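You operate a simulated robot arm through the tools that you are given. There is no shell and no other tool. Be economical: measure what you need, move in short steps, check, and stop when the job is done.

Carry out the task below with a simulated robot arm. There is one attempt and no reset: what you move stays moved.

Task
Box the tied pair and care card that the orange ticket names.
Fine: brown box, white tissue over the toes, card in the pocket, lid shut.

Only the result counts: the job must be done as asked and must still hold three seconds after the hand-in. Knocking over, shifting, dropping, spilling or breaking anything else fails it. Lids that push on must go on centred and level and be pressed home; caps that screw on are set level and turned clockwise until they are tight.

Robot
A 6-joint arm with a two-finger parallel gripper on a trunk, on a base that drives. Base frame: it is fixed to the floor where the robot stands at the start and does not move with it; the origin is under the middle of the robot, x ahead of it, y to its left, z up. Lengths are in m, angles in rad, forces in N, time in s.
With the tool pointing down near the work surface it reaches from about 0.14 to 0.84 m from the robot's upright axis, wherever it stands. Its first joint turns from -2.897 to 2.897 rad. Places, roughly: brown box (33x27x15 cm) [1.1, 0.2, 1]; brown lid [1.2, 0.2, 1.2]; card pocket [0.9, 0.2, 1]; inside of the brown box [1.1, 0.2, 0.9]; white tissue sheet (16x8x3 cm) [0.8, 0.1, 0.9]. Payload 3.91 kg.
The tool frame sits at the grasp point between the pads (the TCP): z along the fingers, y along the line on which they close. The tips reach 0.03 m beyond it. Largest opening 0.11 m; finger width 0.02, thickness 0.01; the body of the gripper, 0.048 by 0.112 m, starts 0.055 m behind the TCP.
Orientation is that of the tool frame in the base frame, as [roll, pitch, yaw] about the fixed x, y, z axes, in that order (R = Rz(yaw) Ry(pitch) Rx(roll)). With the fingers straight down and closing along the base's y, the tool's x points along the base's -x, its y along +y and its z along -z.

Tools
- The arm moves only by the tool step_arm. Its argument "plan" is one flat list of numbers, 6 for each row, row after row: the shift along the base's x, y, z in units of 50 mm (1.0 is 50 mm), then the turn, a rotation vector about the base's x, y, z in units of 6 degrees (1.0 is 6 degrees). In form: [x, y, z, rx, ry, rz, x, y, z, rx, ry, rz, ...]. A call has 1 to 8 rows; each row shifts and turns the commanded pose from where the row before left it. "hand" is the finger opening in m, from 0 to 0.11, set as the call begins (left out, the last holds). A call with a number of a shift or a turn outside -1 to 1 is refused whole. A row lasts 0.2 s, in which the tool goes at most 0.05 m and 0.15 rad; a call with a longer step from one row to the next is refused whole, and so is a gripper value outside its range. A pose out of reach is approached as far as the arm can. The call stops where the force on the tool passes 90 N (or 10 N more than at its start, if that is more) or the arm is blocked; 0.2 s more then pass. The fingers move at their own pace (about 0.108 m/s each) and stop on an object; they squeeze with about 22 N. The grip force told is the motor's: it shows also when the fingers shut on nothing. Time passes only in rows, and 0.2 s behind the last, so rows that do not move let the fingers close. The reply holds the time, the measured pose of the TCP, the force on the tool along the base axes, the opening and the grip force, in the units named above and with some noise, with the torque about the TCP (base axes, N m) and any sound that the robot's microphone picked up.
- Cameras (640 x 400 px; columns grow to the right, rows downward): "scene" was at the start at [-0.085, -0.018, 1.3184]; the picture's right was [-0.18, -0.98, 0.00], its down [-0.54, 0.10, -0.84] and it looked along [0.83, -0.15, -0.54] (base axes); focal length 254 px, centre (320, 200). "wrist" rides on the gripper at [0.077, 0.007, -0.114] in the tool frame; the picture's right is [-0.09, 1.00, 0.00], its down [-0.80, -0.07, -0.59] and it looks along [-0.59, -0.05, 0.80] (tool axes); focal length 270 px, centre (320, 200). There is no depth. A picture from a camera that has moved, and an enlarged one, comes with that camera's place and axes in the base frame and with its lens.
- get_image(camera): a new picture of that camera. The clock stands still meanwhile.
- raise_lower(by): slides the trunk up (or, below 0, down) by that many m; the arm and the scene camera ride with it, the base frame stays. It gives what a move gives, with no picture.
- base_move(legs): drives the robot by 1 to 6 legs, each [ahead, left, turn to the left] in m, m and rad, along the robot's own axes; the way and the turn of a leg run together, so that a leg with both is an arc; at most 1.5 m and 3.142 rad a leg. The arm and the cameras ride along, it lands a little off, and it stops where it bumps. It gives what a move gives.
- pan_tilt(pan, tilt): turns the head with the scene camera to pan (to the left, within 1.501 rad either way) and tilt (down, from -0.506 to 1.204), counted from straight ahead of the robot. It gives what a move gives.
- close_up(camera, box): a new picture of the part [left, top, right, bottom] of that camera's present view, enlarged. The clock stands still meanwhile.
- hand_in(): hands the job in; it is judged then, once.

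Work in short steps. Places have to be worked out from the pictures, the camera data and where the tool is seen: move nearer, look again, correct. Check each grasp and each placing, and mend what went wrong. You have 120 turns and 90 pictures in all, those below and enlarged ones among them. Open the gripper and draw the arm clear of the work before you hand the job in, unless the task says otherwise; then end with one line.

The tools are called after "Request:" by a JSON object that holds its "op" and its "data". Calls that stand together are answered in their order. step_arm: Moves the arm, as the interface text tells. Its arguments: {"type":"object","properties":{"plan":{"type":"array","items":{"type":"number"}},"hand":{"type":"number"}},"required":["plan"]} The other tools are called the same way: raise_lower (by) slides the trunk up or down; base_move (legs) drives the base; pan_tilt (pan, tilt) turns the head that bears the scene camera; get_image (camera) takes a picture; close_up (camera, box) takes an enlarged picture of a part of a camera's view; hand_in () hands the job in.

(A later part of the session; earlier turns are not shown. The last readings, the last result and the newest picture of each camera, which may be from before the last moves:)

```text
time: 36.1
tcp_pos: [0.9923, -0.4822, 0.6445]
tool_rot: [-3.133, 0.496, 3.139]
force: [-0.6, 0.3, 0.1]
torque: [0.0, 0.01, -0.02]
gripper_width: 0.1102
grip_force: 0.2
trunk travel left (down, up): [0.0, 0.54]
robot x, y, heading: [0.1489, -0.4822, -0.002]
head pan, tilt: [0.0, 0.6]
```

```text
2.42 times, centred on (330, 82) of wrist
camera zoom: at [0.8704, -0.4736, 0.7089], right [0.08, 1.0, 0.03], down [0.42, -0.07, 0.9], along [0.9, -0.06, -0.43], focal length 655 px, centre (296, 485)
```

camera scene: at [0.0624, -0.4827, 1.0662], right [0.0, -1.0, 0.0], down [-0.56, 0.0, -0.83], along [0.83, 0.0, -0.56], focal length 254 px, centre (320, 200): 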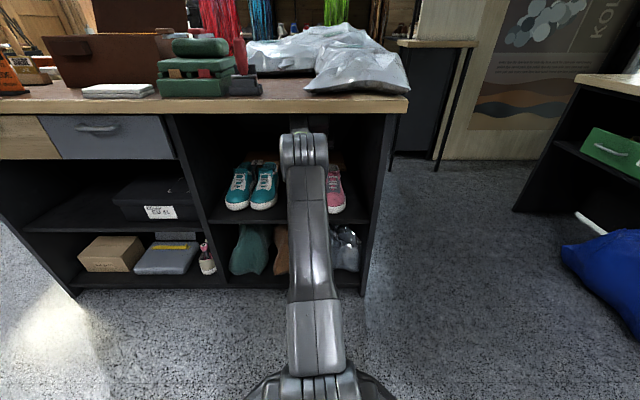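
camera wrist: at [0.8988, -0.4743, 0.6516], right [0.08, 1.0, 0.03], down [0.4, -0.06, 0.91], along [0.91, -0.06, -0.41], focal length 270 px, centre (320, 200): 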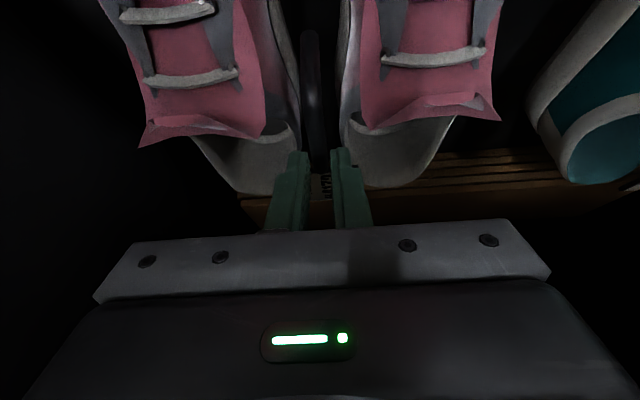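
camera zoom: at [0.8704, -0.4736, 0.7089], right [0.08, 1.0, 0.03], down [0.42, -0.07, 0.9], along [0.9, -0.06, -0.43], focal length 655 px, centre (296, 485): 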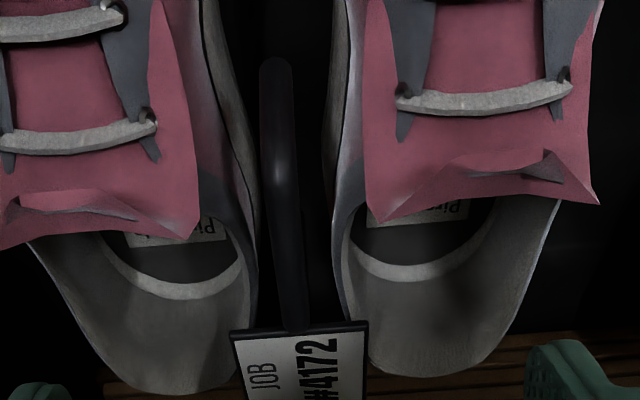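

The handle is an inverted-U: front leg at x≈0.99, top bar at z≈0.56 back to the plate. My grip was only at the tips. I retry deeper with a narrow 15 mm opening, around x≈1.02, y -0.483.

Request:
{"op": "step_arm", "data": {"plan": [0.2, -0.02, -0.5, 0, 0, 0, 0.17, 0, -0.6, 0, 0, 0, 0, 0, 0, 0, 0, 0], "hand": 0.015}}

Request:
{"op": "close_up", "data": {"camera": "wrist", "box": [240, 20, 400, 235]}}

```text
time: 36.9
tcp_pos: [1.0098, -0.4845, 0.604]
tool_rot: [-3.13, 0.517, 3.141]
force: [0.0, 0.6, -0.5]
torque: [-0.02, 0.01, 0.03]
gripper_width: 0.0151
grip_force: 0.1
trunk travel left (down, up): [0.0, 0.54]
robot x, y, heading: [0.1453, -0.4824, -0.006]
head pan, tilt: [0.0, 0.6]
```

```text
1.86 times, centred on (320, 128) of wrist
camera zoom: at [0.8865, -0.4758, 0.6667], right [0.08, 1.0, 0.03], down [0.4, -0.06, 0.91], along [0.91, -0.06, -0.41], focal length 503 px, centre (320, 335)
```

zoom: 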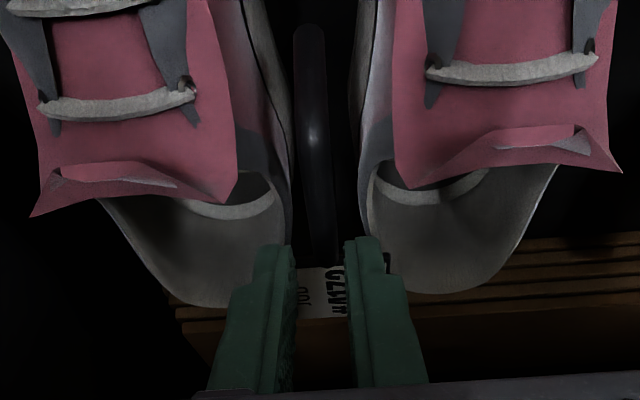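

Well centred over the rod. I descend in small steps.

Request:
{"op": "step_arm", "data": {"plan": [0, 0.01, -0.45, 0, 0, 0, 0, 0, -0.25, 0, 0, 0, 0, 0, -0.2, 0, 0, 0]}}

Request:
{"op": "close_up", "data": {"camera": "wrist", "box": [240, 20, 400, 235]}}

```text
time: 37.7
tcp_pos: [1.0088, -0.4848, 0.5592]
tool_rot: [-3.129, 0.516, 3.139]
force: [0.4, 0.2, 0.1]
torque: [-0.02, -0.03, 0.01]
gripper_width: 0.0147
grip_force: 0.1
trunk travel left (down, up): [0.0, 0.54]
robot x, y, heading: [0.1489, -0.4809, -0.003]
head pan, tilt: [0.0, 0.6]
```

```text
1.86 times, centred on (320, 128) of wrist
camera zoom: at [0.8864, -0.4748, 0.6209], right [0.08, 1.0, 0.03], down [0.4, -0.06, 0.91], along [0.91, -0.06, -0.41], focal length 503 px, centre (320, 335)
```

zoom: 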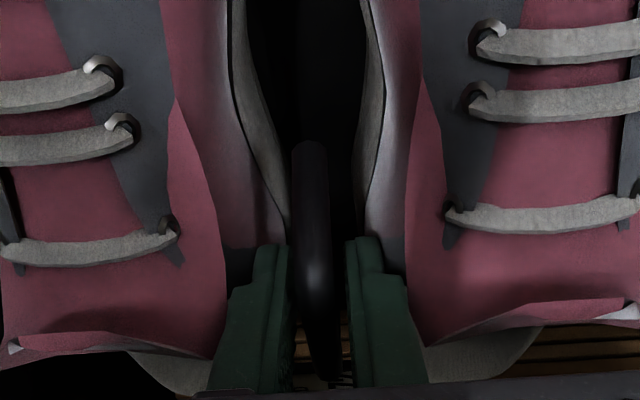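

Zero force and the rod is well between the fingers. 5 mm deeper, then close and test-lift.

Request:
{"op": "step_arm", "data": {"plan": [0, 0, -0.12, 0, 0, 0]}}

Request:
{"op": "step_arm", "data": {"plan": [0, 0, 0, 0, 0, 0, 0, 0, 0, 0, 0, 0], "hand": 0.0}}

Request:
{"op": "step_arm", "data": {"plan": [0, 0, 0.2, 0, 0, 0, 0, 0, 0.2, 0, 0, 0]}}

Request:
{"op": "get_image", "data": {"camera": "wrist"}}

```text
time: 38.1
tcp_pos: [1.0091, -0.4834, 0.5527]
tool_rot: [-3.129, 0.515, 3.14]
force: [0.1, 0.4, 1.0]
torque: [-0.04, -0.01, -0.01]
gripper_width: 0.015
grip_force: 0.0
trunk travel left (down, up): [0.0, 0.54]
robot x, y, heading: [0.1476, -0.4797, -0.008]
head pan, tilt: [0.0, 0.6]
```

```text
time: 38.7
tcp_pos: [1.0096, -0.4836, 0.5527]
tool_rot: [-3.13, 0.516, 3.138]
force: [-1.4, 1.2, -0.2]
torque: [0.0, -0.16, -0.07]
gripper_width: 0.0097
grip_force: 21.5
trunk travel left (down, up): [0.0, 0.54]
robot x, y, heading: [0.149, -0.4799, -0.001]
head pan, tilt: [0.0, 0.6]
```

```text
time: 39.3
tcp_pos: [1.0097, -0.4822, 0.572]
tool_rot: [-3.13, 0.514, 3.139]
force: [0.0, 0.7, -7.3]
torque: [0.03, -0.25, 0.03]
gripper_width: 0.0095
grip_force: 22.2
trunk travel left (down, up): [0.0, 0.54]
robot x, y, heading: [0.1451, -0.4813, -0.003]
head pan, tilt: [0.0, 0.6]
```

```text
47 pictures are left
camera wrist: at [0.8871, -0.4744, 0.6347], right [0.08, 1.0, 0.03], down [0.4, -0.06, 0.91], along [0.91, -0.06, -0.41], focal length 270 px, centre (320, 200)
```

wrist: 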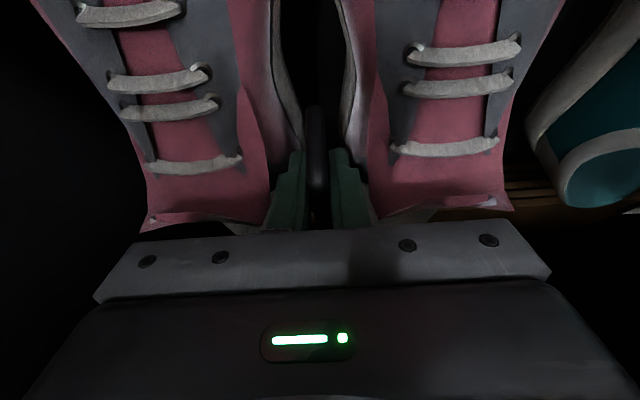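

The pair is held (about 0.75 kg). I raise 3 cm more and then back the base straight out of the bay.

Request:
{"op": "step_arm", "data": {"plan": [0, 0, 0.3, 0, 0, 0, 0, 0, 0.3, 0, 0, 0]}}

Request:
{"op": "base_move", "data": {"legs": [[-0.15, 0, 0], [-0.35, 0, 0]]}}

Request:
{"op": "get_image", "data": {"camera": "wrist"}}

Request:
{"op": "get_image", "data": {"camera": "scene"}}

```text
time: 39.9
tcp_pos: [1.0101, -0.4826, 0.6022]
tool_rot: [-3.131, 0.515, 3.139]
force: [0.2, 0.9, -6.7]
torque: [0.0, -0.22, 0.0]
gripper_width: 0.0099
grip_force: 22.0
trunk travel left (down, up): [0.0, 0.54]
robot x, y, heading: [0.1465, -0.4785, 0.002]
head pan, tilt: [0.0, 0.6]
```

```text
time: 43.2
tcp_pos: [0.5118, -0.4835, 0.6033]
tool_rot: [-3.13, 0.514, 3.139]
force: [0.9, -0.2, -7.0]
torque: [0.02, -0.22, -0.03]
gripper_width: 0.0096
grip_force: 22.0
trunk travel left (down, up): [0.0, 0.54]
robot x, y, heading: [-0.3542, -0.4807, -0.004]
head pan, tilt: [0.0, 0.6]
```

```text
46 pictures are left
camera wrist: at [0.3885, -0.4747, 0.6651], right [0.09, 1.0, 0.03], down [0.4, -0.07, 0.91], along [0.91, -0.07, -0.41], focal length 270 px, centre (320, 200)
```

wrist: 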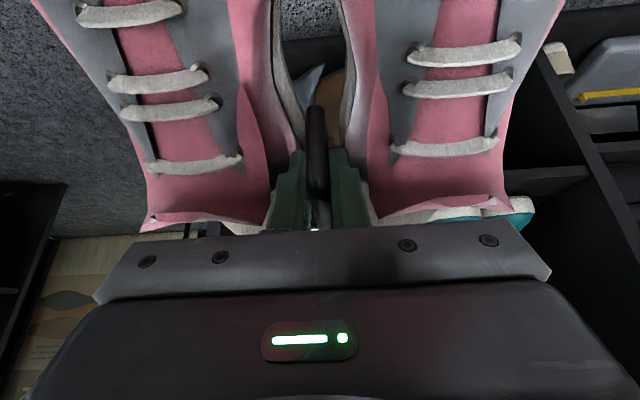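

```text
45 pictures are left
camera scene: at [-0.436, -0.4809, 1.0663], right [-0.01, -1.0, 0.0], down [-0.57, 0.0, -0.82], along [0.82, 0.0, -0.57], focal length 254 px, centre (320, 200)
```

scene: 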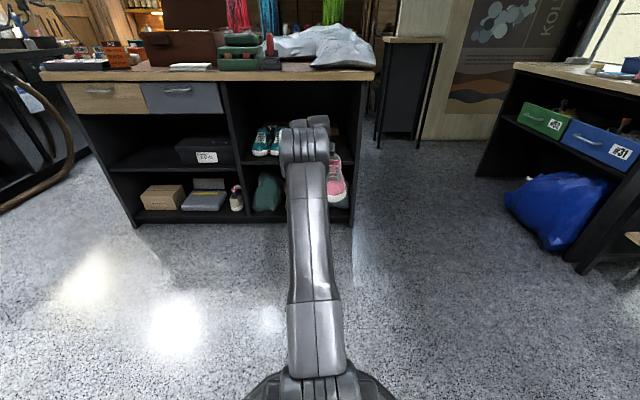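

Held firmly and level. I raise the trunk and look at the box from above to measure it.

Request:
{"op": "raise_lower", "data": {"by": 0.5}}

Request:
{"op": "pan_tilt", "data": {"pan": 0.45, "tilt": 0.5}}

Request:
{"op": "close_up", "data": {"camera": "scene", "box": [180, 60, 420, 210]}}

```text
refused: 0.5 is not a number from -0.4 to 0.4
```

```text
time: 44.1
tcp_pos: [0.5115, -0.4836, 0.6023]
tool_rot: [-3.129, 0.514, 3.138]
force: [0.8, 0.5, -5.7]
torque: [0.02, -0.24, -0.01]
gripper_width: 0.0097
grip_force: 21.9
trunk travel left (down, up): [0.0, 0.54]
robot x, y, heading: [-0.352, -0.4759, -0.009]
head pan, tilt: [0.45, 0.499]
```

```text
2.67 times, centred on (300, 135) of scene
camera zoom: at [-0.4423, -0.4413, 1.0754], right [0.43, -0.9, 0.0], down [-0.43, -0.21, -0.88], along [0.79, 0.38, -0.48], focal length 679 px, centre (373, 373)
```

zoom: 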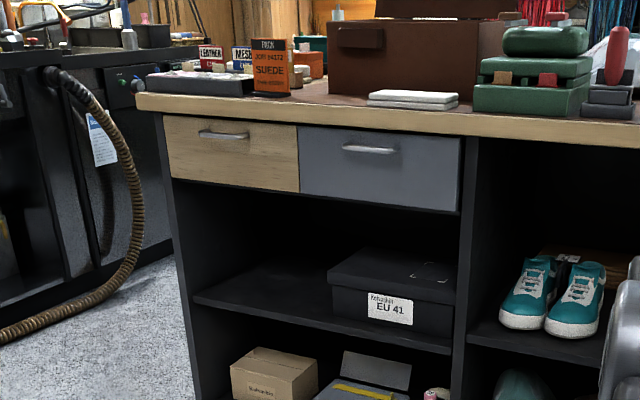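

Limit is 0.4 per call. I raise 0.4 and look.

Request:
{"op": "raise_lower", "data": {"by": 0.4}}

Request:
{"op": "raise_lower", "data": {"by": 0.13}}

Request:
{"op": "close_up", "data": {"camera": "scene", "box": [180, 140, 420, 290]}}

```text
time: 47.9
tcp_pos: [0.512, -0.4841, 1.0027]
tool_rot: [-3.131, 0.515, 3.137]
force: [0.5, -0.1, -6.2]
torque: [-0.01, -0.24, -0.02]
gripper_width: 0.0097
grip_force: 21.6
trunk travel left (down, up): [-0.4, 0.14]
robot x, y, heading: [-0.3524, -0.4789, -0.003]
head pan, tilt: [0.45, 0.499]
```

```text
time: 49.5
tcp_pos: [0.5112, -0.4837, 1.1328]
tool_rot: [-3.129, 0.515, 3.139]
force: [-0.7, -0.3, -7.3]
torque: [0.01, -0.25, 0.05]
gripper_width: 0.0099
grip_force: 22.0
trunk travel left (down, up): [-0.53, 0.01]
robot x, y, heading: [-0.3539, -0.4773, -0.008]
head pan, tilt: [0.45, 0.499]
```

```text
2.67 times, centred on (300, 215) of scene
camera zoom: at [-0.4417, -0.4412, 1.6053], right [0.43, -0.9, 0.0], down [-0.43, -0.21, -0.88], along [0.79, 0.38, -0.48], focal length 679 px, centre (373, 160)
```

zoom: 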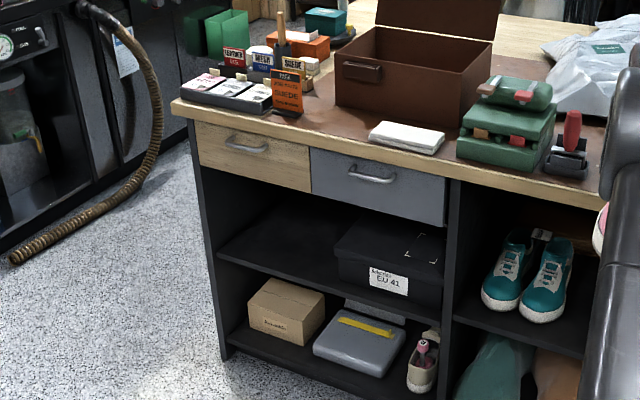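

Request:
{"op": "close_up", "data": {"camera": "scene", "box": [290, 130, 380, 200]}}

```text
5.71 times, centred on (335, 165) of scene
camera zoom: at [-0.4417, -0.4412, 1.6053], right [0.43, -0.9, 0.0], down [-0.43, -0.21, -0.88], along [0.79, 0.38, -0.48], focal length 1454 px, centre (234, 400)
```

zoom: 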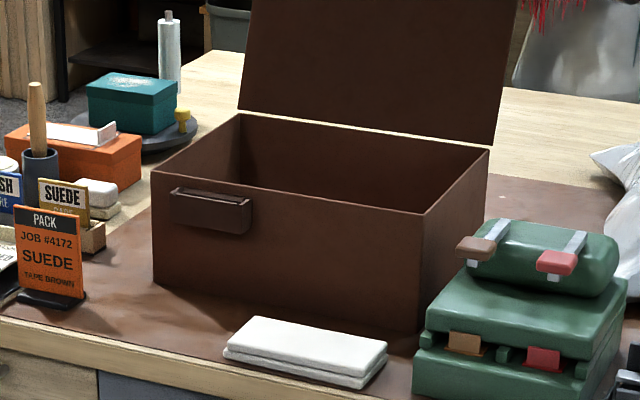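

Box: x 0.955–1.215, y 0.003–0.333, rim z≈1.04, bench z≈0.895. The pair is ~0.245 x 0.21, so it fits best with its length along y. I draw the arm in and start yawing the pair left.

Request:
{"op": "step_arm", "data": {"plan": [-0.6, 0, 0, 0, 0, 0, -0.8, 0.2, 0, 0, 0, 0.5, -0.8, 0.2, 0, 0, 0, 1, -0.8, 0.3, 0, 0, 0, 1, -0.6, 0.3, 0, 0, 0, 1, -0.4, 0.3, 0, 0, 0, 1, 0, 0.3, 0, 0, 0, 1, 0, 0.3, 0, 0, 0, 0.5]}}

Request:
{"op": "get_image", "data": {"camera": "scene"}}

```text
time: 51.3
tcp_pos: [0.3109, -0.3897, 1.1329]
tool_rot: [-3.131, 0.515, -2.516]
force: [0.3, -0.7, -6.7]
torque: [0.11, -0.2, -0.01]
gripper_width: 0.0099
grip_force: 21.8
trunk travel left (down, up): [-0.53, 0.01]
robot x, y, heading: [-0.3512, -0.4771, -0.008]
head pan, tilt: [0.45, 0.499]
```

```text
41 pictures are left
camera scene: at [-0.4423, -0.4409, 1.6053], right [0.43, -0.9, 0.0], down [-0.43, -0.21, -0.88], along [0.79, 0.38, -0.48], focal length 254 px, centre (320, 200)
```

scene: 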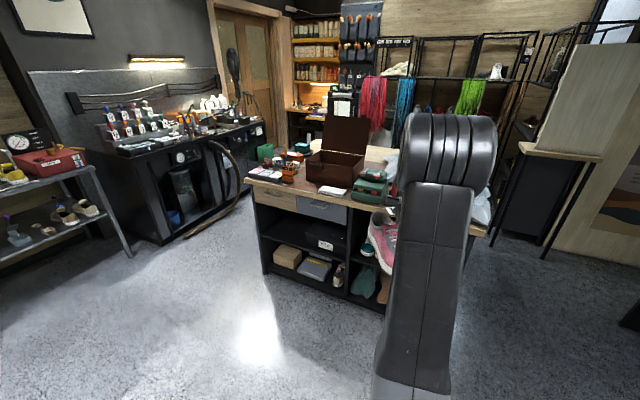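

Yawing works. I continue to about 90° and shift left so the camera can see the pair.

Request:
{"op": "step_arm", "data": {"plan": [0, 0.5, 0, 0, 0, 1, 0, 0.5, 0, 0, 0, 1, 0, 0.5, 0, 0, 0, 1, 0.3, 0.5, 0, 0, 0, 1, 0.3, 0.5, 0, 0, 0, 1, 0.3, 0.5, 0, 0, 0, 1, 0.3, 0.5, 0, 0, 0, 1, 0.3, 0.5, 0, 0, 0, 1]}}

Request:
{"op": "get_image", "data": {"camera": "scene"}}

```text
time: 53.1
tcp_pos: [0.3875, -0.1883, 1.1308]
tool_rot: [-3.133, 0.516, -1.681]
force: [0.0, 0.6, -6.8]
torque: [0.24, -0.03, 0.03]
gripper_width: 0.0098
grip_force: 21.9
trunk travel left (down, up): [-0.53, 0.01]
robot x, y, heading: [-0.349, -0.4792, -0.006]
head pan, tilt: [0.45, 0.499]
```

```text
40 pictures are left
camera scene: at [-0.441, -0.4402, 1.6054], right [0.43, -0.9, 0.0], down [-0.43, -0.21, -0.88], along [0.79, 0.38, -0.48], focal length 254 px, centre (320, 200)
```

scene: 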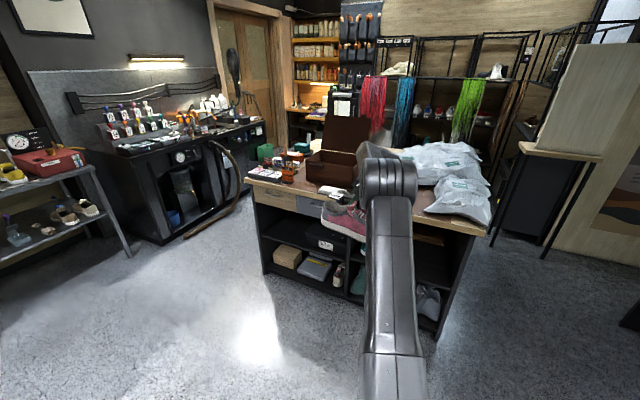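

Orientation works. I raise the tool 9 cm for clearance of rim and kit, then drive left.

Request:
{"op": "step_arm", "data": {"plan": [0, 0, 0.6, 0, 0, 0.55, 0, 0, 0.6, 0, 0, 0.55, 0, 0, 0.6, 0, 0, 0]}}

Request:
{"op": "base_move", "data": {"legs": [[0, 0.38, 0]]}}

Request:
{"op": "base_move", "data": {"legs": [[0.5, 0, 0]]}}

Request:
{"op": "get_image", "data": {"camera": "scene"}}

```text
time: 53.9
tcp_pos: [0.3854, -0.1882, 1.2228]
tool_rot: [-3.131, 0.515, -1.565]
force: [-0.7, 0.3, -7.4]
torque: [0.22, -0.01, -0.01]
gripper_width: 0.0097
grip_force: 21.8
trunk travel left (down, up): [-0.53, 0.01]
robot x, y, heading: [-0.3524, -0.4783, -0.003]
head pan, tilt: [0.45, 0.499]
```

```text
time: 56.3
tcp_pos: [0.3888, 0.1866, 1.2223]
tool_rot: [-3.13, 0.512, -1.567]
force: [0.3, -0.3, -6.3]
torque: [0.21, -0.03, -0.01]
gripper_width: 0.0099
grip_force: 21.7
trunk travel left (down, up): [-0.53, 0.01]
robot x, y, heading: [-0.3469, -0.1052, -0.009]
head pan, tilt: [0.45, 0.499]
```

```text
time: 59.2
tcp_pos: [0.892, 0.1834, 1.2225]
tool_rot: [-3.13, 0.514, -1.567]
force: [1.0, -0.1, -8.1]
torque: [0.25, 0.03, 0.02]
gripper_width: 0.0099
grip_force: 21.6
trunk travel left (down, up): [-0.53, 0.01]
robot x, y, heading: [0.1524, -0.1071, -0.005]
head pan, tilt: [0.45, 0.499]
```

```text
39 pictures are left
camera scene: at [0.0634, -0.0681, 1.6054], right [0.43, -0.9, 0.0], down [-0.43, -0.21, -0.88], along [0.79, 0.38, -0.48], focal length 254 px, centre (320, 200)
```

scene: 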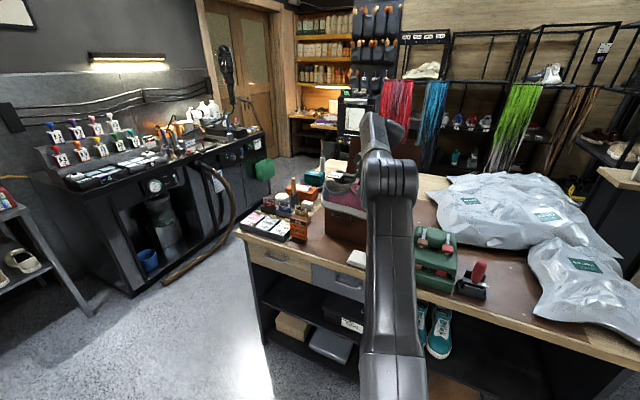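

I drive the last 0.19 m and check from the wrist camera.

Request:
{"op": "base_move", "data": {"legs": [[0.19, 0.005, 0]]}}

Request:
{"op": "get_image", "data": {"camera": "wrist"}}

Request:
{"op": "pan_tilt", "data": {"pan": 0.3, "tilt": 0.75}}

Request:
{"op": "get_image", "data": {"camera": "scene"}}

```text
time: 60.8
tcp_pos: [1.0813, 0.1875, 1.221]
tool_rot: [-3.133, 0.515, -1.568]
force: [0.8, -0.3, -8.8]
torque: [0.22, 0.04, 0.03]
gripper_width: 0.0098
grip_force: 22.2
trunk travel left (down, up): [-0.53, 0.01]
robot x, y, heading: [0.3423, -0.1039, -0.007]
head pan, tilt: [0.45, 0.499]
```

```text
38 pictures are left
camera wrist: at [1.0749, 0.0643, 1.284], right [-1.0, 0.08, 0.04], down [0.06, 0.4, 0.91], along [0.06, 0.91, -0.41], focal length 270 px, centre (320, 200)
```

wrist: 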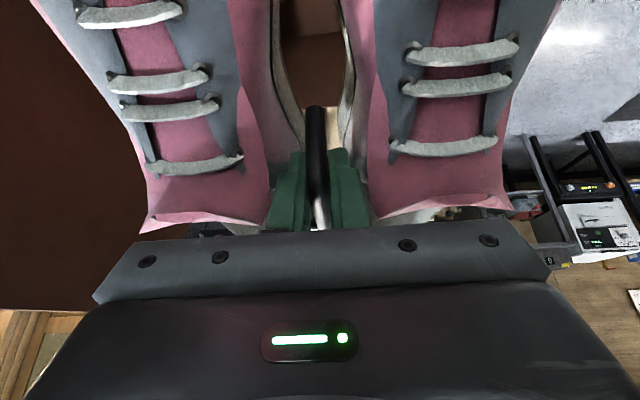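

```text
time: 61.5
tcp_pos: [1.0808, 0.1874, 1.2219]
tool_rot: [-3.132, 0.516, -1.567]
force: [0.4, 1.1, -6.5]
torque: [0.22, 0.01, 0.01]
gripper_width: 0.0098
grip_force: 22.0
trunk travel left (down, up): [-0.53, 0.01]
robot x, y, heading: [0.3425, -0.1044, -0.007]
head pan, tilt: [0.3, 0.75]
```

```text
37 pictures are left
camera scene: at [0.2496, -0.0794, 1.5835], right [0.29, -0.96, 0.0], down [-0.65, -0.2, -0.73], along [0.7, 0.21, -0.68], focal length 254 px, centre (320, 200)
```

scene: 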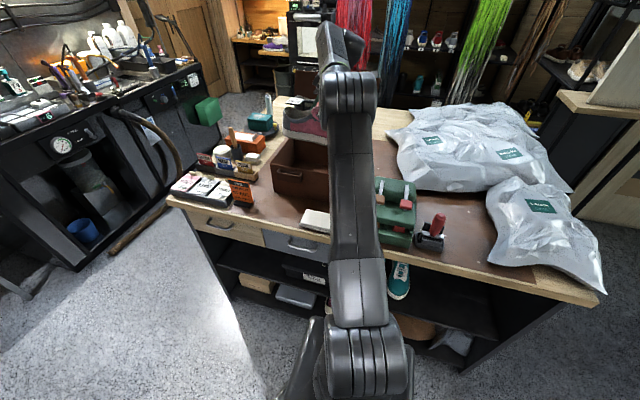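

Request:
{"op": "close_up", "data": {"camera": "scene", "box": [250, 80, 350, 220]}}

```text
2.86 times, centred on (300, 150) of scene
camera zoom: at [0.2496, -0.0794, 1.5835], right [0.29, -0.96, 0.0], down [-0.65, -0.2, -0.73], along [0.7, 0.21, -0.68], focal length 727 px, centre (377, 343)
```

zoom: 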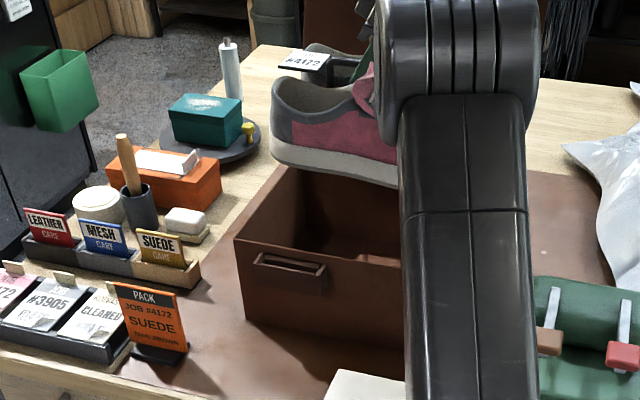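

Pair is centred over the box (heel ≈0.30, left wall ≈0.325). I shift 5 mm right and lower into the box partway.

Request:
{"op": "step_arm", "data": {"plan": [0, -0.1, -0.5, 0, 0, 0, 0, 0, -0.5, 0, 0, 0, 0, 0, -0.5, 0, 0, 0, 0, 0, -0.5, 0, 0, 0, 0, 0, -0.5, 0, 0, 0]}}

Request:
{"op": "close_up", "data": {"camera": "scene", "box": [250, 80, 350, 220]}}

Request:
{"op": "get_image", "data": {"camera": "wrist"}}

```text
time: 62.8
tcp_pos: [1.0803, 0.1785, 1.1061]
tool_rot: [-3.113, 0.516, -1.56]
force: [3.8, -10.9, 28.5]
torque: [-3.1, -4.46, -0.93]
gripper_width: 0.0106
grip_force: 22.0
trunk travel left (down, up): [-0.53, 0.01]
robot x, y, heading: [0.3427, -0.1047, -0.01]
head pan, tilt: [0.3, 0.75]
```

```text
2.86 times, centred on (300, 150) of scene
camera zoom: at [0.2451, -0.0824, 1.5839], right [0.29, -0.96, 0.0], down [-0.65, -0.2, -0.73], along [0.7, 0.21, -0.68], focal length 727 px, centre (377, 343)
```

zoom: 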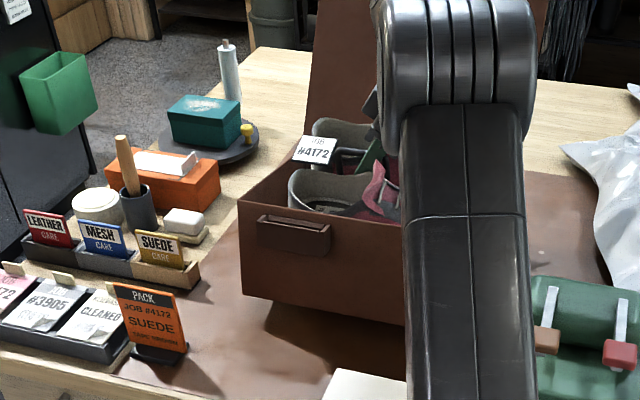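

```text
34 pictures are left
camera wrist: at [1.0725, 0.0549, 1.1674], right [-1.0, 0.08, 0.02], down [0.05, 0.4, 0.91], along [0.07, 0.91, -0.4], focal length 270 px, centre (320, 200)
```

wrist: 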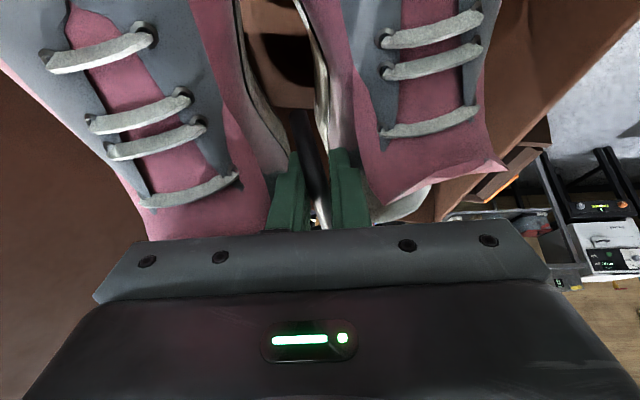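

The toes caught on the box's right rim and tipped the box. I lift straight back up at once.

Request:
{"op": "step_arm", "data": {"plan": [0, 0, 0.3, 0, 0, 0, 0, 0, 0.4, 0, 0, 0, 0, 0, 0.5, 0, 0, 0, 0, 0, 0.8, 0, 0, 0, 0, 0, 0.8, 0, 0, 0]}}

Request:
{"op": "close_up", "data": {"camera": "scene", "box": [250, 80, 350, 220]}}

Request:
{"op": "get_image", "data": {"camera": "wrist"}}

```text
time: 64.0
tcp_pos: [1.0817, 0.1826, 1.2376]
tool_rot: [-3.132, 0.515, -1.567]
force: [-0.7, -0.7, -6.6]
torque: [0.21, 0.01, 0.0]
gripper_width: 0.0098
grip_force: 22.4
trunk travel left (down, up): [-0.53, 0.01]
robot x, y, heading: [0.3423, -0.1019, -0.003]
head pan, tilt: [0.3, 0.75]
```

```text
2.86 times, centred on (300, 150) of scene
camera zoom: at [0.249, -0.0796, 1.5833], right [0.29, -0.96, 0.0], down [-0.65, -0.2, -0.73], along [0.7, 0.21, -0.68], focal length 727 px, centre (377, 343)
```

zoom: 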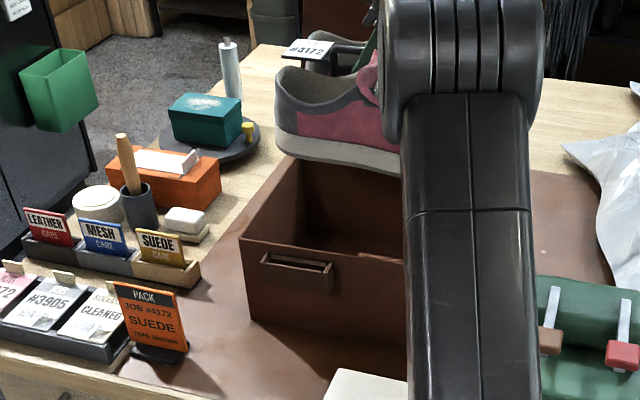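

```text
32 pictures are left
camera wrist: at [1.0742, 0.0584, 1.3003], right [-1.0, 0.08, 0.04], down [0.06, 0.4, 0.91], along [0.06, 0.91, -0.41], focal length 270 px, centre (320, 200)
```

wrist: 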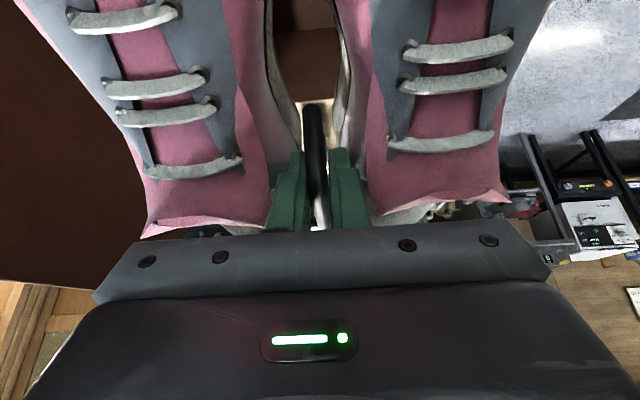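

Box resettled nearly in place (shifted ~7 mm right). The torque says the far shoe met the back rim. I back away and measure box and pair without obstruction.

Request:
{"op": "base_move", "data": {"legs": [[-0.45, 0, 0]]}}

Request:
{"op": "step_arm", "data": {"plan": [-0.5, 0.8, 0, 0, 0, 0, -0.5, 0.8, 0, 0, 0, 0, -0.5, 0.8, 0, 0, 0, 0, -0.5, 0.8, 0, 0, 0, 0]}}

Request:
{"op": "pan_tilt", "data": {"pan": 0.25, "tilt": 0.5}}

Request:
{"op": "get_image", "data": {"camera": "scene"}}

```text
time: 66.7
tcp_pos: [0.6303, 0.1846, 1.2375]
tool_rot: [-3.13, 0.515, -1.565]
force: [-0.8, 0.0, -6.2]
torque: [0.24, -0.02, -0.02]
gripper_width: 0.0098
grip_force: 22.1
trunk travel left (down, up): [-0.53, 0.01]
robot x, y, heading: [-0.1101, -0.099, -0.011]
head pan, tilt: [0.3, 0.75]
```

```text
time: 67.7
tcp_pos: [0.5281, 0.3458, 1.2358]
tool_rot: [-3.131, 0.515, -1.568]
force: [0.0, -0.2, -7.5]
torque: [0.25, 0.0, -0.03]
gripper_width: 0.0099
grip_force: 21.9
trunk travel left (down, up): [-0.53, 0.01]
robot x, y, heading: [-0.1077, -0.1016, -0.01]
head pan, tilt: [0.3, 0.75]
```

```text
time: 68.5
tcp_pos: [0.5298, 0.3455, 1.238]
tool_rot: [-3.132, 0.515, -1.566]
force: [0.0, 0.4, -6.7]
torque: [0.24, 0.0, 0.0]
gripper_width: 0.0099
grip_force: 22.1
trunk travel left (down, up): [-0.53, 0.01]
robot x, y, heading: [-0.1092, -0.0997, -0.005]
head pan, tilt: [0.25, 0.499]
```

```text
31 pictures are left
camera scene: at [-0.1931, -0.0784, 1.6053], right [0.24, -0.97, 0.0], down [-0.47, -0.12, -0.88], along [0.85, 0.21, -0.48], focal length 254 px, centre (320, 200)
```

scene: 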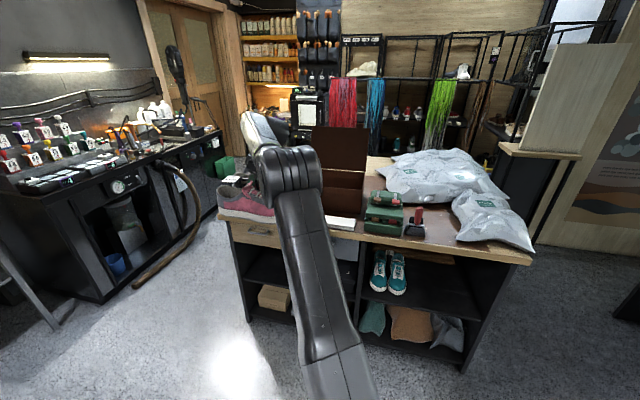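

I swing the arm to the right side so both the box and the toes become visible.

Request:
{"op": "step_arm", "data": {"plan": [0, -1, 0, 0, 0, 0, 0, -1, 0, 0, 0, 0, 0, -1, 0, 0, 0, 0, 0, -1, 0, 0, 0, 0, 0, -1, 0, 0, 0, 0, 0, -1, 0, 0, 0, 0, 0, -1, 0, 0, 0, 0, 0, -1, 0, 0, 0, 0]}}

Request:
{"op": "step_arm", "data": {"plan": [0, -1, 0, 0, 0, 0, 0, -1, 0, 0, 0, 0, 0, -1, 0, 0, 0, 0, 0, -1, 0, 0, 0, 0, 0, -1, 0, 0, 0, 0]}}

Request:
{"op": "get_image", "data": {"camera": "scene"}}

```text
time: 70.2
tcp_pos: [0.5299, -0.0571, 1.2383]
tool_rot: [-3.133, 0.517, -1.568]
force: [0.6, -0.6, -7.0]
torque: [0.25, 0.03, 0.0]
gripper_width: 0.0098
grip_force: 22.1
trunk travel left (down, up): [-0.53, 0.01]
robot x, y, heading: [-0.1086, -0.0991, -0.005]
head pan, tilt: [0.25, 0.499]
```

```text
time: 71.5
tcp_pos: [0.5293, -0.3082, 1.2363]
tool_rot: [-3.132, 0.516, -1.568]
force: [0.2, -0.8, -6.7]
torque: [0.22, 0.08, 0.02]
gripper_width: 0.0099
grip_force: 22.3
trunk travel left (down, up): [-0.53, 0.01]
robot x, y, heading: [-0.1106, -0.1035, -0.008]
head pan, tilt: [0.25, 0.499]
```

```text
30 pictures are left
camera scene: at [-0.1925, -0.0813, 1.6054], right [0.24, -0.97, 0.0], down [-0.47, -0.11, -0.88], along [0.85, 0.21, -0.48], focal length 254 px, centre (320, 200)
```

scene: 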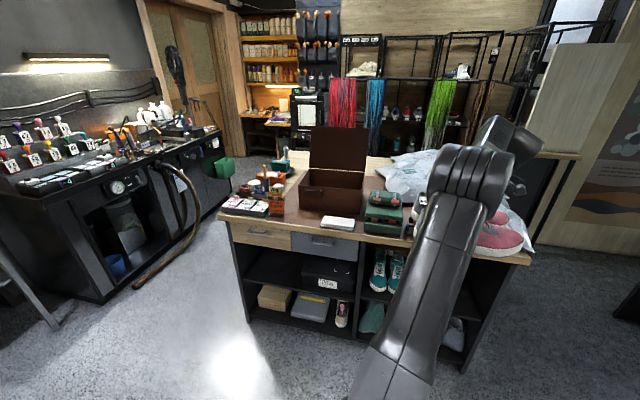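

Now both are visible; I zoom the box and the toes.

Request:
{"op": "close_up", "data": {"camera": "scene", "box": [285, 120, 385, 235]}}

Request:
{"op": "close_up", "data": {"camera": "scene", "box": [430, 170, 550, 270]}}

```text
3.48 times, centred on (335, 178) of scene
camera zoom: at [-0.1925, -0.0813, 1.6054], right [0.24, -0.97, 0.0], down [-0.47, -0.11, -0.88], along [0.85, 0.21, -0.48], focal length 885 px, centre (268, 278)
```

zoom: 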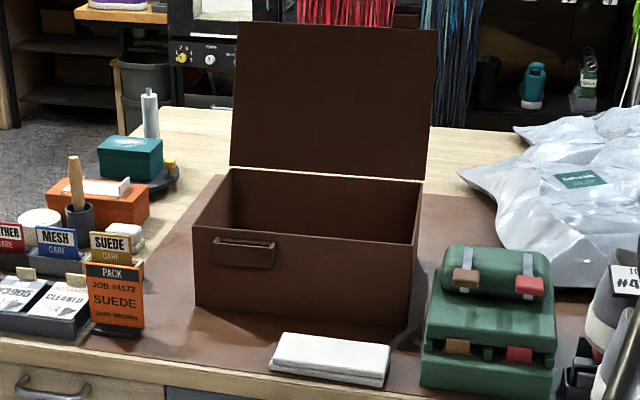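

```text
4.00 times, centred on (490, 220) of scene
camera zoom: at [-0.1925, -0.0813, 1.6054], right [0.24, -0.97, 0.0], down [-0.47, -0.11, -0.88], along [0.85, 0.21, -0.48], focal length 1018 px, centre (-360, 120)
```

zoom: 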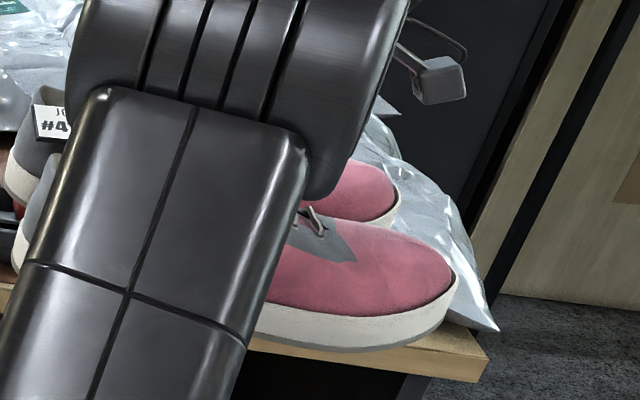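

Measured: box centre (1.089, 0.160), yaw +0.04; pair spans from TCP: toes -0.18, heels +0.105, sole 0.10 below. So TCP target is (1.092, 0.197) with yaw +0.04. I bring the arm back.

Request:
{"op": "step_arm", "data": {"plan": [0, 0.98, 0, 0, 0, 0, 0, 0.98, 0, 0, 0, 0, 0, 0.98, 0, 0, 0, 0, 0, 0.98, 0, 0, 0, 0, 0, 0.98, 0, 0, 0, 0, 0, 0.98, 0, 0, 0, 0, 0.2, 0.95, 0, 0, 0, 0, 0.2, 0.95, 0, 0, 0, 0]}}

Request:
{"op": "step_arm", "data": {"plan": [0.4, 0.9, 0, 0, 0, 0.4, 0.4, 0.9, 0, 0, 0, 0, 0.4, 0.7, 0, 0, 0, 0, 0.4, 0, 0, 0, 0, 0]}}

Request:
{"op": "base_move", "data": {"legs": [[0.46, 0, 0]]}}

```text
time: 73.2
tcp_pos: [0.5496, 0.0837, 1.2364]
tool_rot: [-3.133, 0.516, -1.567]
force: [-0.1, 0.2, -7.3]
torque: [0.22, 0.0, 0.01]
gripper_width: 0.01
grip_force: 21.9
trunk travel left (down, up): [-0.53, 0.01]
robot x, y, heading: [-0.1071, -0.0979, -0.012]
head pan, tilt: [0.25, 0.499]
```

```text
time: 74.2
tcp_pos: [0.6315, 0.2077, 1.2366]
tool_rot: [-3.136, 0.516, -1.527]
force: [0.2, -0.1, -6.8]
torque: [0.24, 0.04, 0.02]
gripper_width: 0.0098
grip_force: 22.2
trunk travel left (down, up): [-0.53, 0.01]
robot x, y, heading: [-0.11, -0.0996, -0.009]
head pan, tilt: [0.25, 0.499]
```

```text
time: 77.0
tcp_pos: [1.0874, 0.2121, 1.2381]
tool_rot: [-3.134, 0.516, -1.516]
force: [-0.1, 0.2, -7.1]
torque: [0.22, 0.02, 0.04]
gripper_width: 0.0099
grip_force: 22.6
trunk travel left (down, up): [-0.53, 0.01]
robot x, y, heading: [0.3449, -0.1002, 0.001]
head pan, tilt: [0.25, 0.499]
```

I correct by (+4, -15) mm, lower until soles are just above the rim, and check.

Request:
{"op": "step_arm", "data": {"plan": [0.09, -0.3, -0.4, 0, 0, -0.1, 0, 0, -0.6, 0, 0, 0, 0, 0, -0.6, 0, 0, 0]}}

Request:
{"op": "pan_tilt", "data": {"pan": 0.3, "tilt": 0.75}}

Request:
{"op": "close_up", "data": {"camera": "scene", "box": [240, 80, 340, 200]}}

```text
time: 77.8
tcp_pos: [1.0928, 0.197, 1.1559]
tool_rot: [-3.134, 0.514, -1.527]
force: [-0.5, 0.3, -7.3]
torque: [0.27, 0.0, 0.0]
gripper_width: 0.0098
grip_force: 22.1
trunk travel left (down, up): [-0.53, 0.01]
robot x, y, heading: [0.3518, -0.0989, -0.003]
head pan, tilt: [0.25, 0.499]
```

```text
time: 78.6
tcp_pos: [1.0919, 0.1988, 1.1576]
tool_rot: [-3.134, 0.514, -1.529]
force: [0.6, -0.1, -7.1]
torque: [0.2, 0.02, 0.02]
gripper_width: 0.0098
grip_force: 21.7
trunk travel left (down, up): [-0.53, 0.01]
robot x, y, heading: [0.3499, -0.105, 0.001]
head pan, tilt: [0.3, 0.75]
```

```text
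3.33 times, centred on (290, 140) of scene
camera zoom: at [0.2569, -0.0784, 1.5835], right [0.3, -0.95, 0.0], down [-0.65, -0.2, -0.73], along [0.7, 0.22, -0.68], focal length 848 px, centre (420, 400)
```

zoom: 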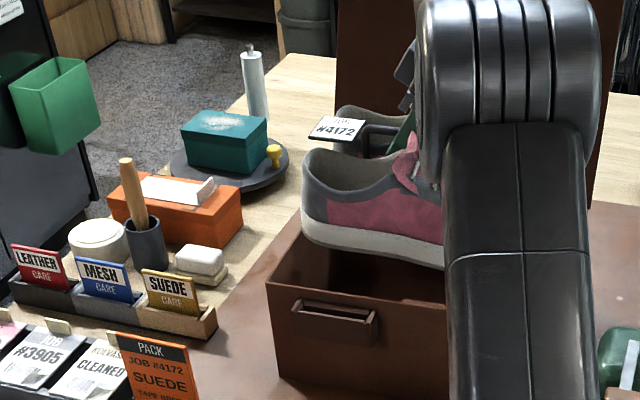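

Heel has ~15 mm to the left wall, toes ~24 mm to the right. I shift 4 mm right and lower slowly, watching force.

Request:
{"op": "step_arm", "data": {"plan": [0, -0.08, -0.3, 0, 0, 0, 0, 0, -0.3, 0, 0, 0]}}

Request:
{"op": "step_arm", "data": {"plan": [0, 0, -0.3, 0, 0, 0, 0, 0, -0.3, 0, 0, 0]}}

```text
time: 79.2
tcp_pos: [1.0925, 0.1938, 1.1266]
tool_rot: [-3.132, 0.514, -1.529]
force: [-1.3, 0.4, -6.6]
torque: [0.24, 0.09, -0.02]
gripper_width: 0.0096
grip_force: 22.3
trunk travel left (down, up): [-0.53, 0.01]
robot x, y, heading: [0.3486, -0.0998, 0.001]
head pan, tilt: [0.3, 0.75]
```

```text
time: 79.8
tcp_pos: [1.0921, 0.1938, 1.0966]
tool_rot: [-3.133, 0.515, -1.529]
force: [-0.4, 1.0, -7.4]
torque: [0.27, 0.01, 0.06]
gripper_width: 0.0097
grip_force: 21.6
trunk travel left (down, up): [-0.53, 0.01]
robot x, y, heading: [0.3489, -0.1, -0.002]
head pan, tilt: [0.3, 0.75]
```

No contact at 1.097, so it is inside the rim. I continue down.

Request:
{"op": "step_arm", "data": {"plan": [0, 0, -0.3, 0, 0, 0, 0, 0, -0.3, 0, 0, 0]}}

Request:
{"op": "step_arm", "data": {"plan": [0, 0, -0.3, 0, 0, 0, 0, 0, -0.2, 0, 0, 0]}}

Request:
{"op": "close_up", "data": {"camera": "scene", "box": [240, 80, 340, 200]}}

```text
time: 80.4
tcp_pos: [1.092, 0.1923, 1.0672]
tool_rot: [-3.133, 0.515, -1.527]
force: [-0.6, -0.6, -6.6]
torque: [0.22, 0.05, -0.03]
gripper_width: 0.0099
grip_force: 22.4
trunk travel left (down, up): [-0.53, 0.01]
robot x, y, heading: [0.3497, -0.1051, -0.0]
head pan, tilt: [0.3, 0.75]
```

```text
time: 81.0
tcp_pos: [1.0918, 0.1923, 1.0434]
tool_rot: [-3.131, 0.514, -1.528]
force: [0.6, -0.1, -6.7]
torque: [0.23, 0.01, 0.0]
gripper_width: 0.0098
grip_force: 22.5
trunk travel left (down, up): [-0.53, 0.01]
robot x, y, heading: [0.3458, -0.0988, 0.008]
head pan, tilt: [0.3, 0.75]
```

```text
3.33 times, centred on (290, 140) of scene
camera zoom: at [0.2569, -0.0783, 1.5834], right [0.3, -0.95, 0.0], down [-0.65, -0.2, -0.73], along [0.7, 0.22, -0.68], focal length 848 px, centre (420, 400)
```

zoom: 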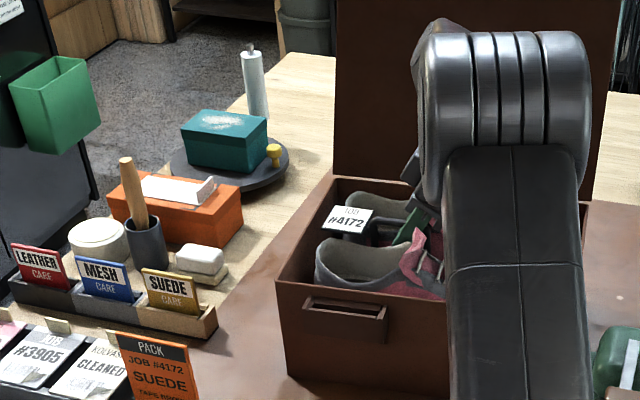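

The toes nudged the box ~1 cm right; heel side has room. I shift 8 mm left and go down to the floor.

Request:
{"op": "step_arm", "data": {"plan": [0, 0.16, 0, 0, 0, 0, 0, 0, -0.2, 0, 0, 0, 0, 0, -0.2, 0, 0, 0]}}

Request:
{"op": "step_arm", "data": {"plan": [0, 0, -0.15, 0, 0, 0, 0, 0, -0.15, 0, 0, 0]}}

```text
time: 81.8
tcp_pos: [1.0927, 0.2028, 1.0219]
tool_rot: [-3.133, 0.514, -1.525]
force: [-0.1, 1.0, -6.4]
torque: [0.25, 0.06, 0.04]
gripper_width: 0.0099
grip_force: 22.6
trunk travel left (down, up): [-0.53, 0.01]
robot x, y, heading: [0.3433, -0.1, -0.001]
head pan, tilt: [0.3, 0.75]
```

```text
time: 82.4
tcp_pos: [1.0929, 0.2011, 1.0067]
tool_rot: [-3.132, 0.514, -1.529]
force: [0.5, 0.0, -8.0]
torque: [0.21, 0.02, 0.02]
gripper_width: 0.0099
grip_force: 21.7
trunk travel left (down, up): [-0.53, 0.01]
robot x, y, heading: [0.3486, -0.1046, 0.001]
head pan, tilt: [0.3, 0.75]
```

Request:
{"op": "step_arm", "data": {"plan": [0, 0, -0.15, 0, 0, 0, 0, 0, -0.15, 0, 0, 0]}}

Request:
{"op": "close_up", "data": {"camera": "scene", "box": [240, 80, 340, 200]}}

```text
time: 83.0
tcp_pos: [1.092, 0.2008, 0.9981]
tool_rot: [-3.123, 0.518, -1.524]
force: [4.8, 0.4, 17.6]
torque: [-0.68, 0.01, -0.03]
gripper_width: 0.0099
grip_force: 22.6
trunk travel left (down, up): [-0.53, 0.01]
robot x, y, heading: [0.3516, -0.0995, 0.007]
head pan, tilt: [0.3, 0.75]
```

```text
3.33 times, centred on (290, 140) of scene
camera zoom: at [0.2548, -0.0793, 1.5838], right [0.3, -0.95, 0.0], down [-0.65, -0.2, -0.73], along [0.7, 0.22, -0.68], focal length 848 px, centre (420, 400)
```

zoom: 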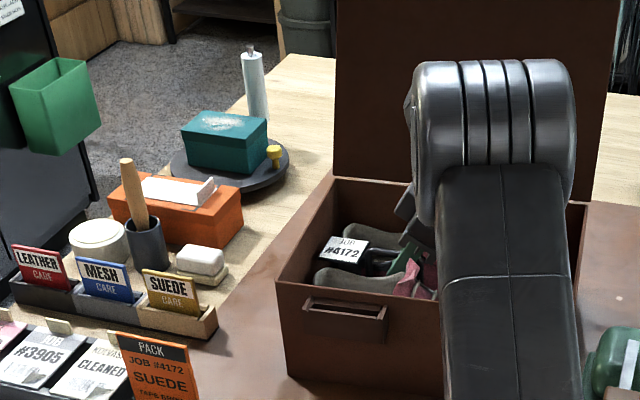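

The pair stands on the box floor. I ease off, open slightly (collar space is tight) and withdraw straight up.

Request:
{"op": "step_arm", "data": {"plan": [0, 0, 0.08, 0, 0, 0]}}

Request:
{"op": "step_arm", "data": {"plan": [0, 0, 0, 0, 0, 0, 0, 0, 0, 0, 0, 0], "hand": 0.017}}

Request:
{"op": "step_arm", "data": {"plan": [0, 0, 0.3, 0, 0, 0, 0, 0, 0.4, 0, 0, 0, 0, 0, 0.6, 0, 0, 0, 0, 0, 0.8, 0, 0, 0, 0, 0, 0.8, 0, 0, 0]}}

Request:
{"op": "get_image", "data": {"camera": "wrist"}}

```text
time: 83.4
tcp_pos: [1.0922, 0.2024, 0.9972]
tool_rot: [-3.129, 0.517, -1.528]
force: [10.3, 3.6, 12.3]
torque: [0.3, 0.1, -0.05]
gripper_width: 0.0101
grip_force: 22.1
trunk travel left (down, up): [-0.53, 0.01]
robot x, y, heading: [0.3469, -0.1018, 0.001]
head pan, tilt: [0.3, 0.75]
```

```text
time: 84.0
tcp_pos: [1.0908, 0.2018, 0.9969]
tool_rot: [-3.134, 0.515, -1.526]
force: [-1.3, 0.4, -0.7]
torque: [-0.02, 0.08, 0.02]
gripper_width: 0.0153
grip_force: 0.1
trunk travel left (down, up): [-0.53, 0.01]
robot x, y, heading: [0.3487, -0.1026, 0.001]
head pan, tilt: [0.3, 0.75]
```

```text
time: 85.2
tcp_pos: [1.091, 0.2041, 1.1437]
tool_rot: [-3.13, 0.515, -1.526]
force: [-0.4, -0.5, 0.6]
torque: [-0.01, -0.01, 0.01]
gripper_width: 0.0168
grip_force: 0.0
trunk travel left (down, up): [-0.53, 0.01]
robot x, y, heading: [0.3533, -0.0993, 0.003]
head pan, tilt: [0.3, 0.75]
```

```text
24 pictures are left
camera wrist: at [1.0888, 0.0794, 1.2051], right [-1.0, 0.04, 0.03], down [0.05, 0.41, 0.91], along [0.02, 0.91, -0.41], focal length 270 px, centre (320, 200)
```

wrist: 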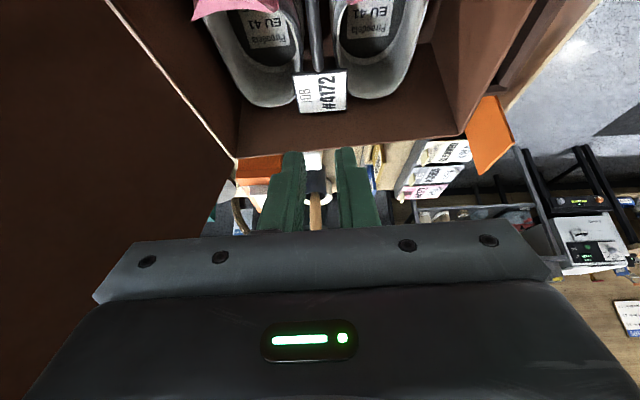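

Pair released inside the box. Next the tissue at about (0.836, 0.082), 8 cm along x. I retract, bring the tool vertical above it with fingers closing along x.

Request:
{"op": "step_arm", "data": {"plan": [0, 0, 0.9, 0, 0, 0, -0.85, -0.4, 0, -1, 0, 0, -0.85, -0.4, 0, -1, 0, 0, -0.85, -0.4, 0, -1, 0, 0, -0.85, -0.4, 0, -1, 0, 0, -0.85, -0.4, 0, -0.92, 0, 0, -0.85, -0.4, 0, 0, 0, -0.4], "hand": 0.1}}

Request:
{"op": "raise_lower", "data": {"by": -0.15}}

Request:
{"op": "get_image", "data": {"camera": "wrist"}}

```text
time: 86.8
tcp_pos: [0.8348, 0.0793, 1.1861]
tool_rot: [3.131, -0.001, -1.574]
force: [-0.7, 0.1, 0.9]
torque: [0.01, -0.03, -0.02]
gripper_width: 0.1
grip_force: 0.0
trunk travel left (down, up): [-0.53, 0.01]
robot x, y, heading: [0.3483, -0.0993, 0.004]
head pan, tilt: [0.3, 0.75]
```

```text
time: 88.5
tcp_pos: [0.8362, 0.0803, 1.0357]
tool_rot: [3.13, 0.002, -1.573]
force: [0.8, 0.0, -0.6]
torque: [0.01, -0.02, 0.0]
gripper_width: 0.1
grip_force: 0.0
trunk travel left (down, up): [-0.38, 0.16]
robot x, y, heading: [0.3487, -0.1034, 0.003]
head pan, tilt: [0.3, 0.75]
```

```text
23 pictures are left
camera wrist: at [0.8316, 0.0039, 1.1518], right [-1.0, 0.09, 0.01], down [0.08, 0.8, 0.59], along [0.05, 0.59, -0.8], focal length 270 px, centre (320, 200)
```

wrist: 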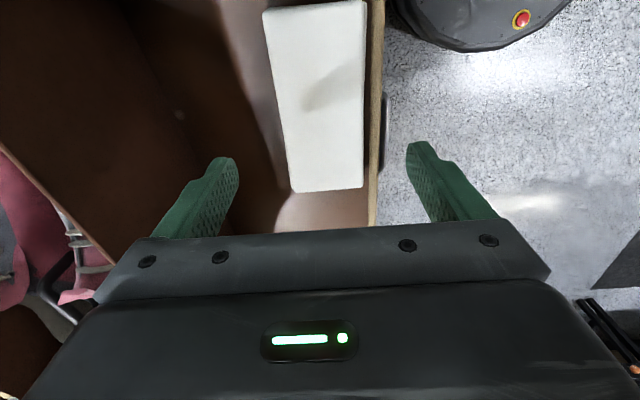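

Tissue centre (0.836, 0.084), confirmed. I descend with fingers straddling it to z≈0.936.

Request:
{"op": "step_arm", "data": {"plan": [0, 0.07, -0.7, 0, 0, 0, 0, 0, -0.7, 0, 0, 0, 0, 0, -0.6, 0, 0, 0]}}

Request:
{"op": "step_arm", "data": {"plan": [0, 0, 0, 0, 0, 0, 0, 0, 0, 0, 0, 0], "hand": 0.066}}

Request:
{"op": "step_arm", "data": {"plan": [0, 0, 0.5, 0, 0, 0, 0, 0, 0.5, 0, 0, 0]}}

Request:
{"op": "get_image", "data": {"camera": "wrist"}}

```text
time: 89.3
tcp_pos: [0.8372, 0.0846, 0.9355]
tool_rot: [3.129, 0.001, -1.576]
force: [0.0, -0.3, 0.8]
torque: [-0.02, 0.01, 0.0]
gripper_width: 0.0999
grip_force: 0.0
trunk travel left (down, up): [-0.38, 0.16]
robot x, y, heading: [0.3519, -0.0996, 0.005]
head pan, tilt: [0.3, 0.75]
```

```text
time: 89.9
tcp_pos: [0.8376, 0.0854, 0.9381]
tool_rot: [3.129, 0.001, -1.575]
force: [-0.1, 0.2, -0.4]
torque: [-0.04, 0.03, 0.02]
gripper_width: 0.0736
grip_force: 22.2
trunk travel left (down, up): [-0.38, 0.16]
robot x, y, heading: [0.3487, -0.0979, 0.001]
head pan, tilt: [0.3, 0.75]
```

```text
time: 90.5
tcp_pos: [0.8378, 0.0835, 0.9879]
tool_rot: [3.13, 0.0, -1.574]
force: [0.6, -0.1, 0.4]
torque: [-0.04, -0.02, 0.03]
gripper_width: 0.0738
grip_force: 21.9
trunk travel left (down, up): [-0.38, 0.16]
robot x, y, heading: [0.3516, -0.1016, 0.001]
head pan, tilt: [0.3, 0.75]
```

```text
22 pictures are left
camera wrist: at [0.8312, 0.0065, 1.1024], right [-1.0, 0.09, 0.01], down [0.08, 0.8, 0.59], along [0.05, 0.59, -0.8], focal length 270 px, centre (320, 200)
```

wrist: 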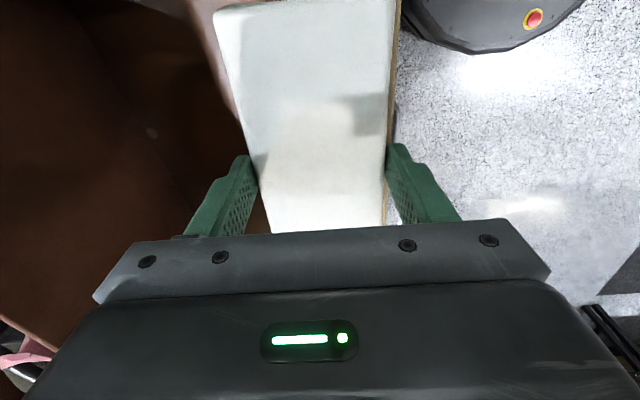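

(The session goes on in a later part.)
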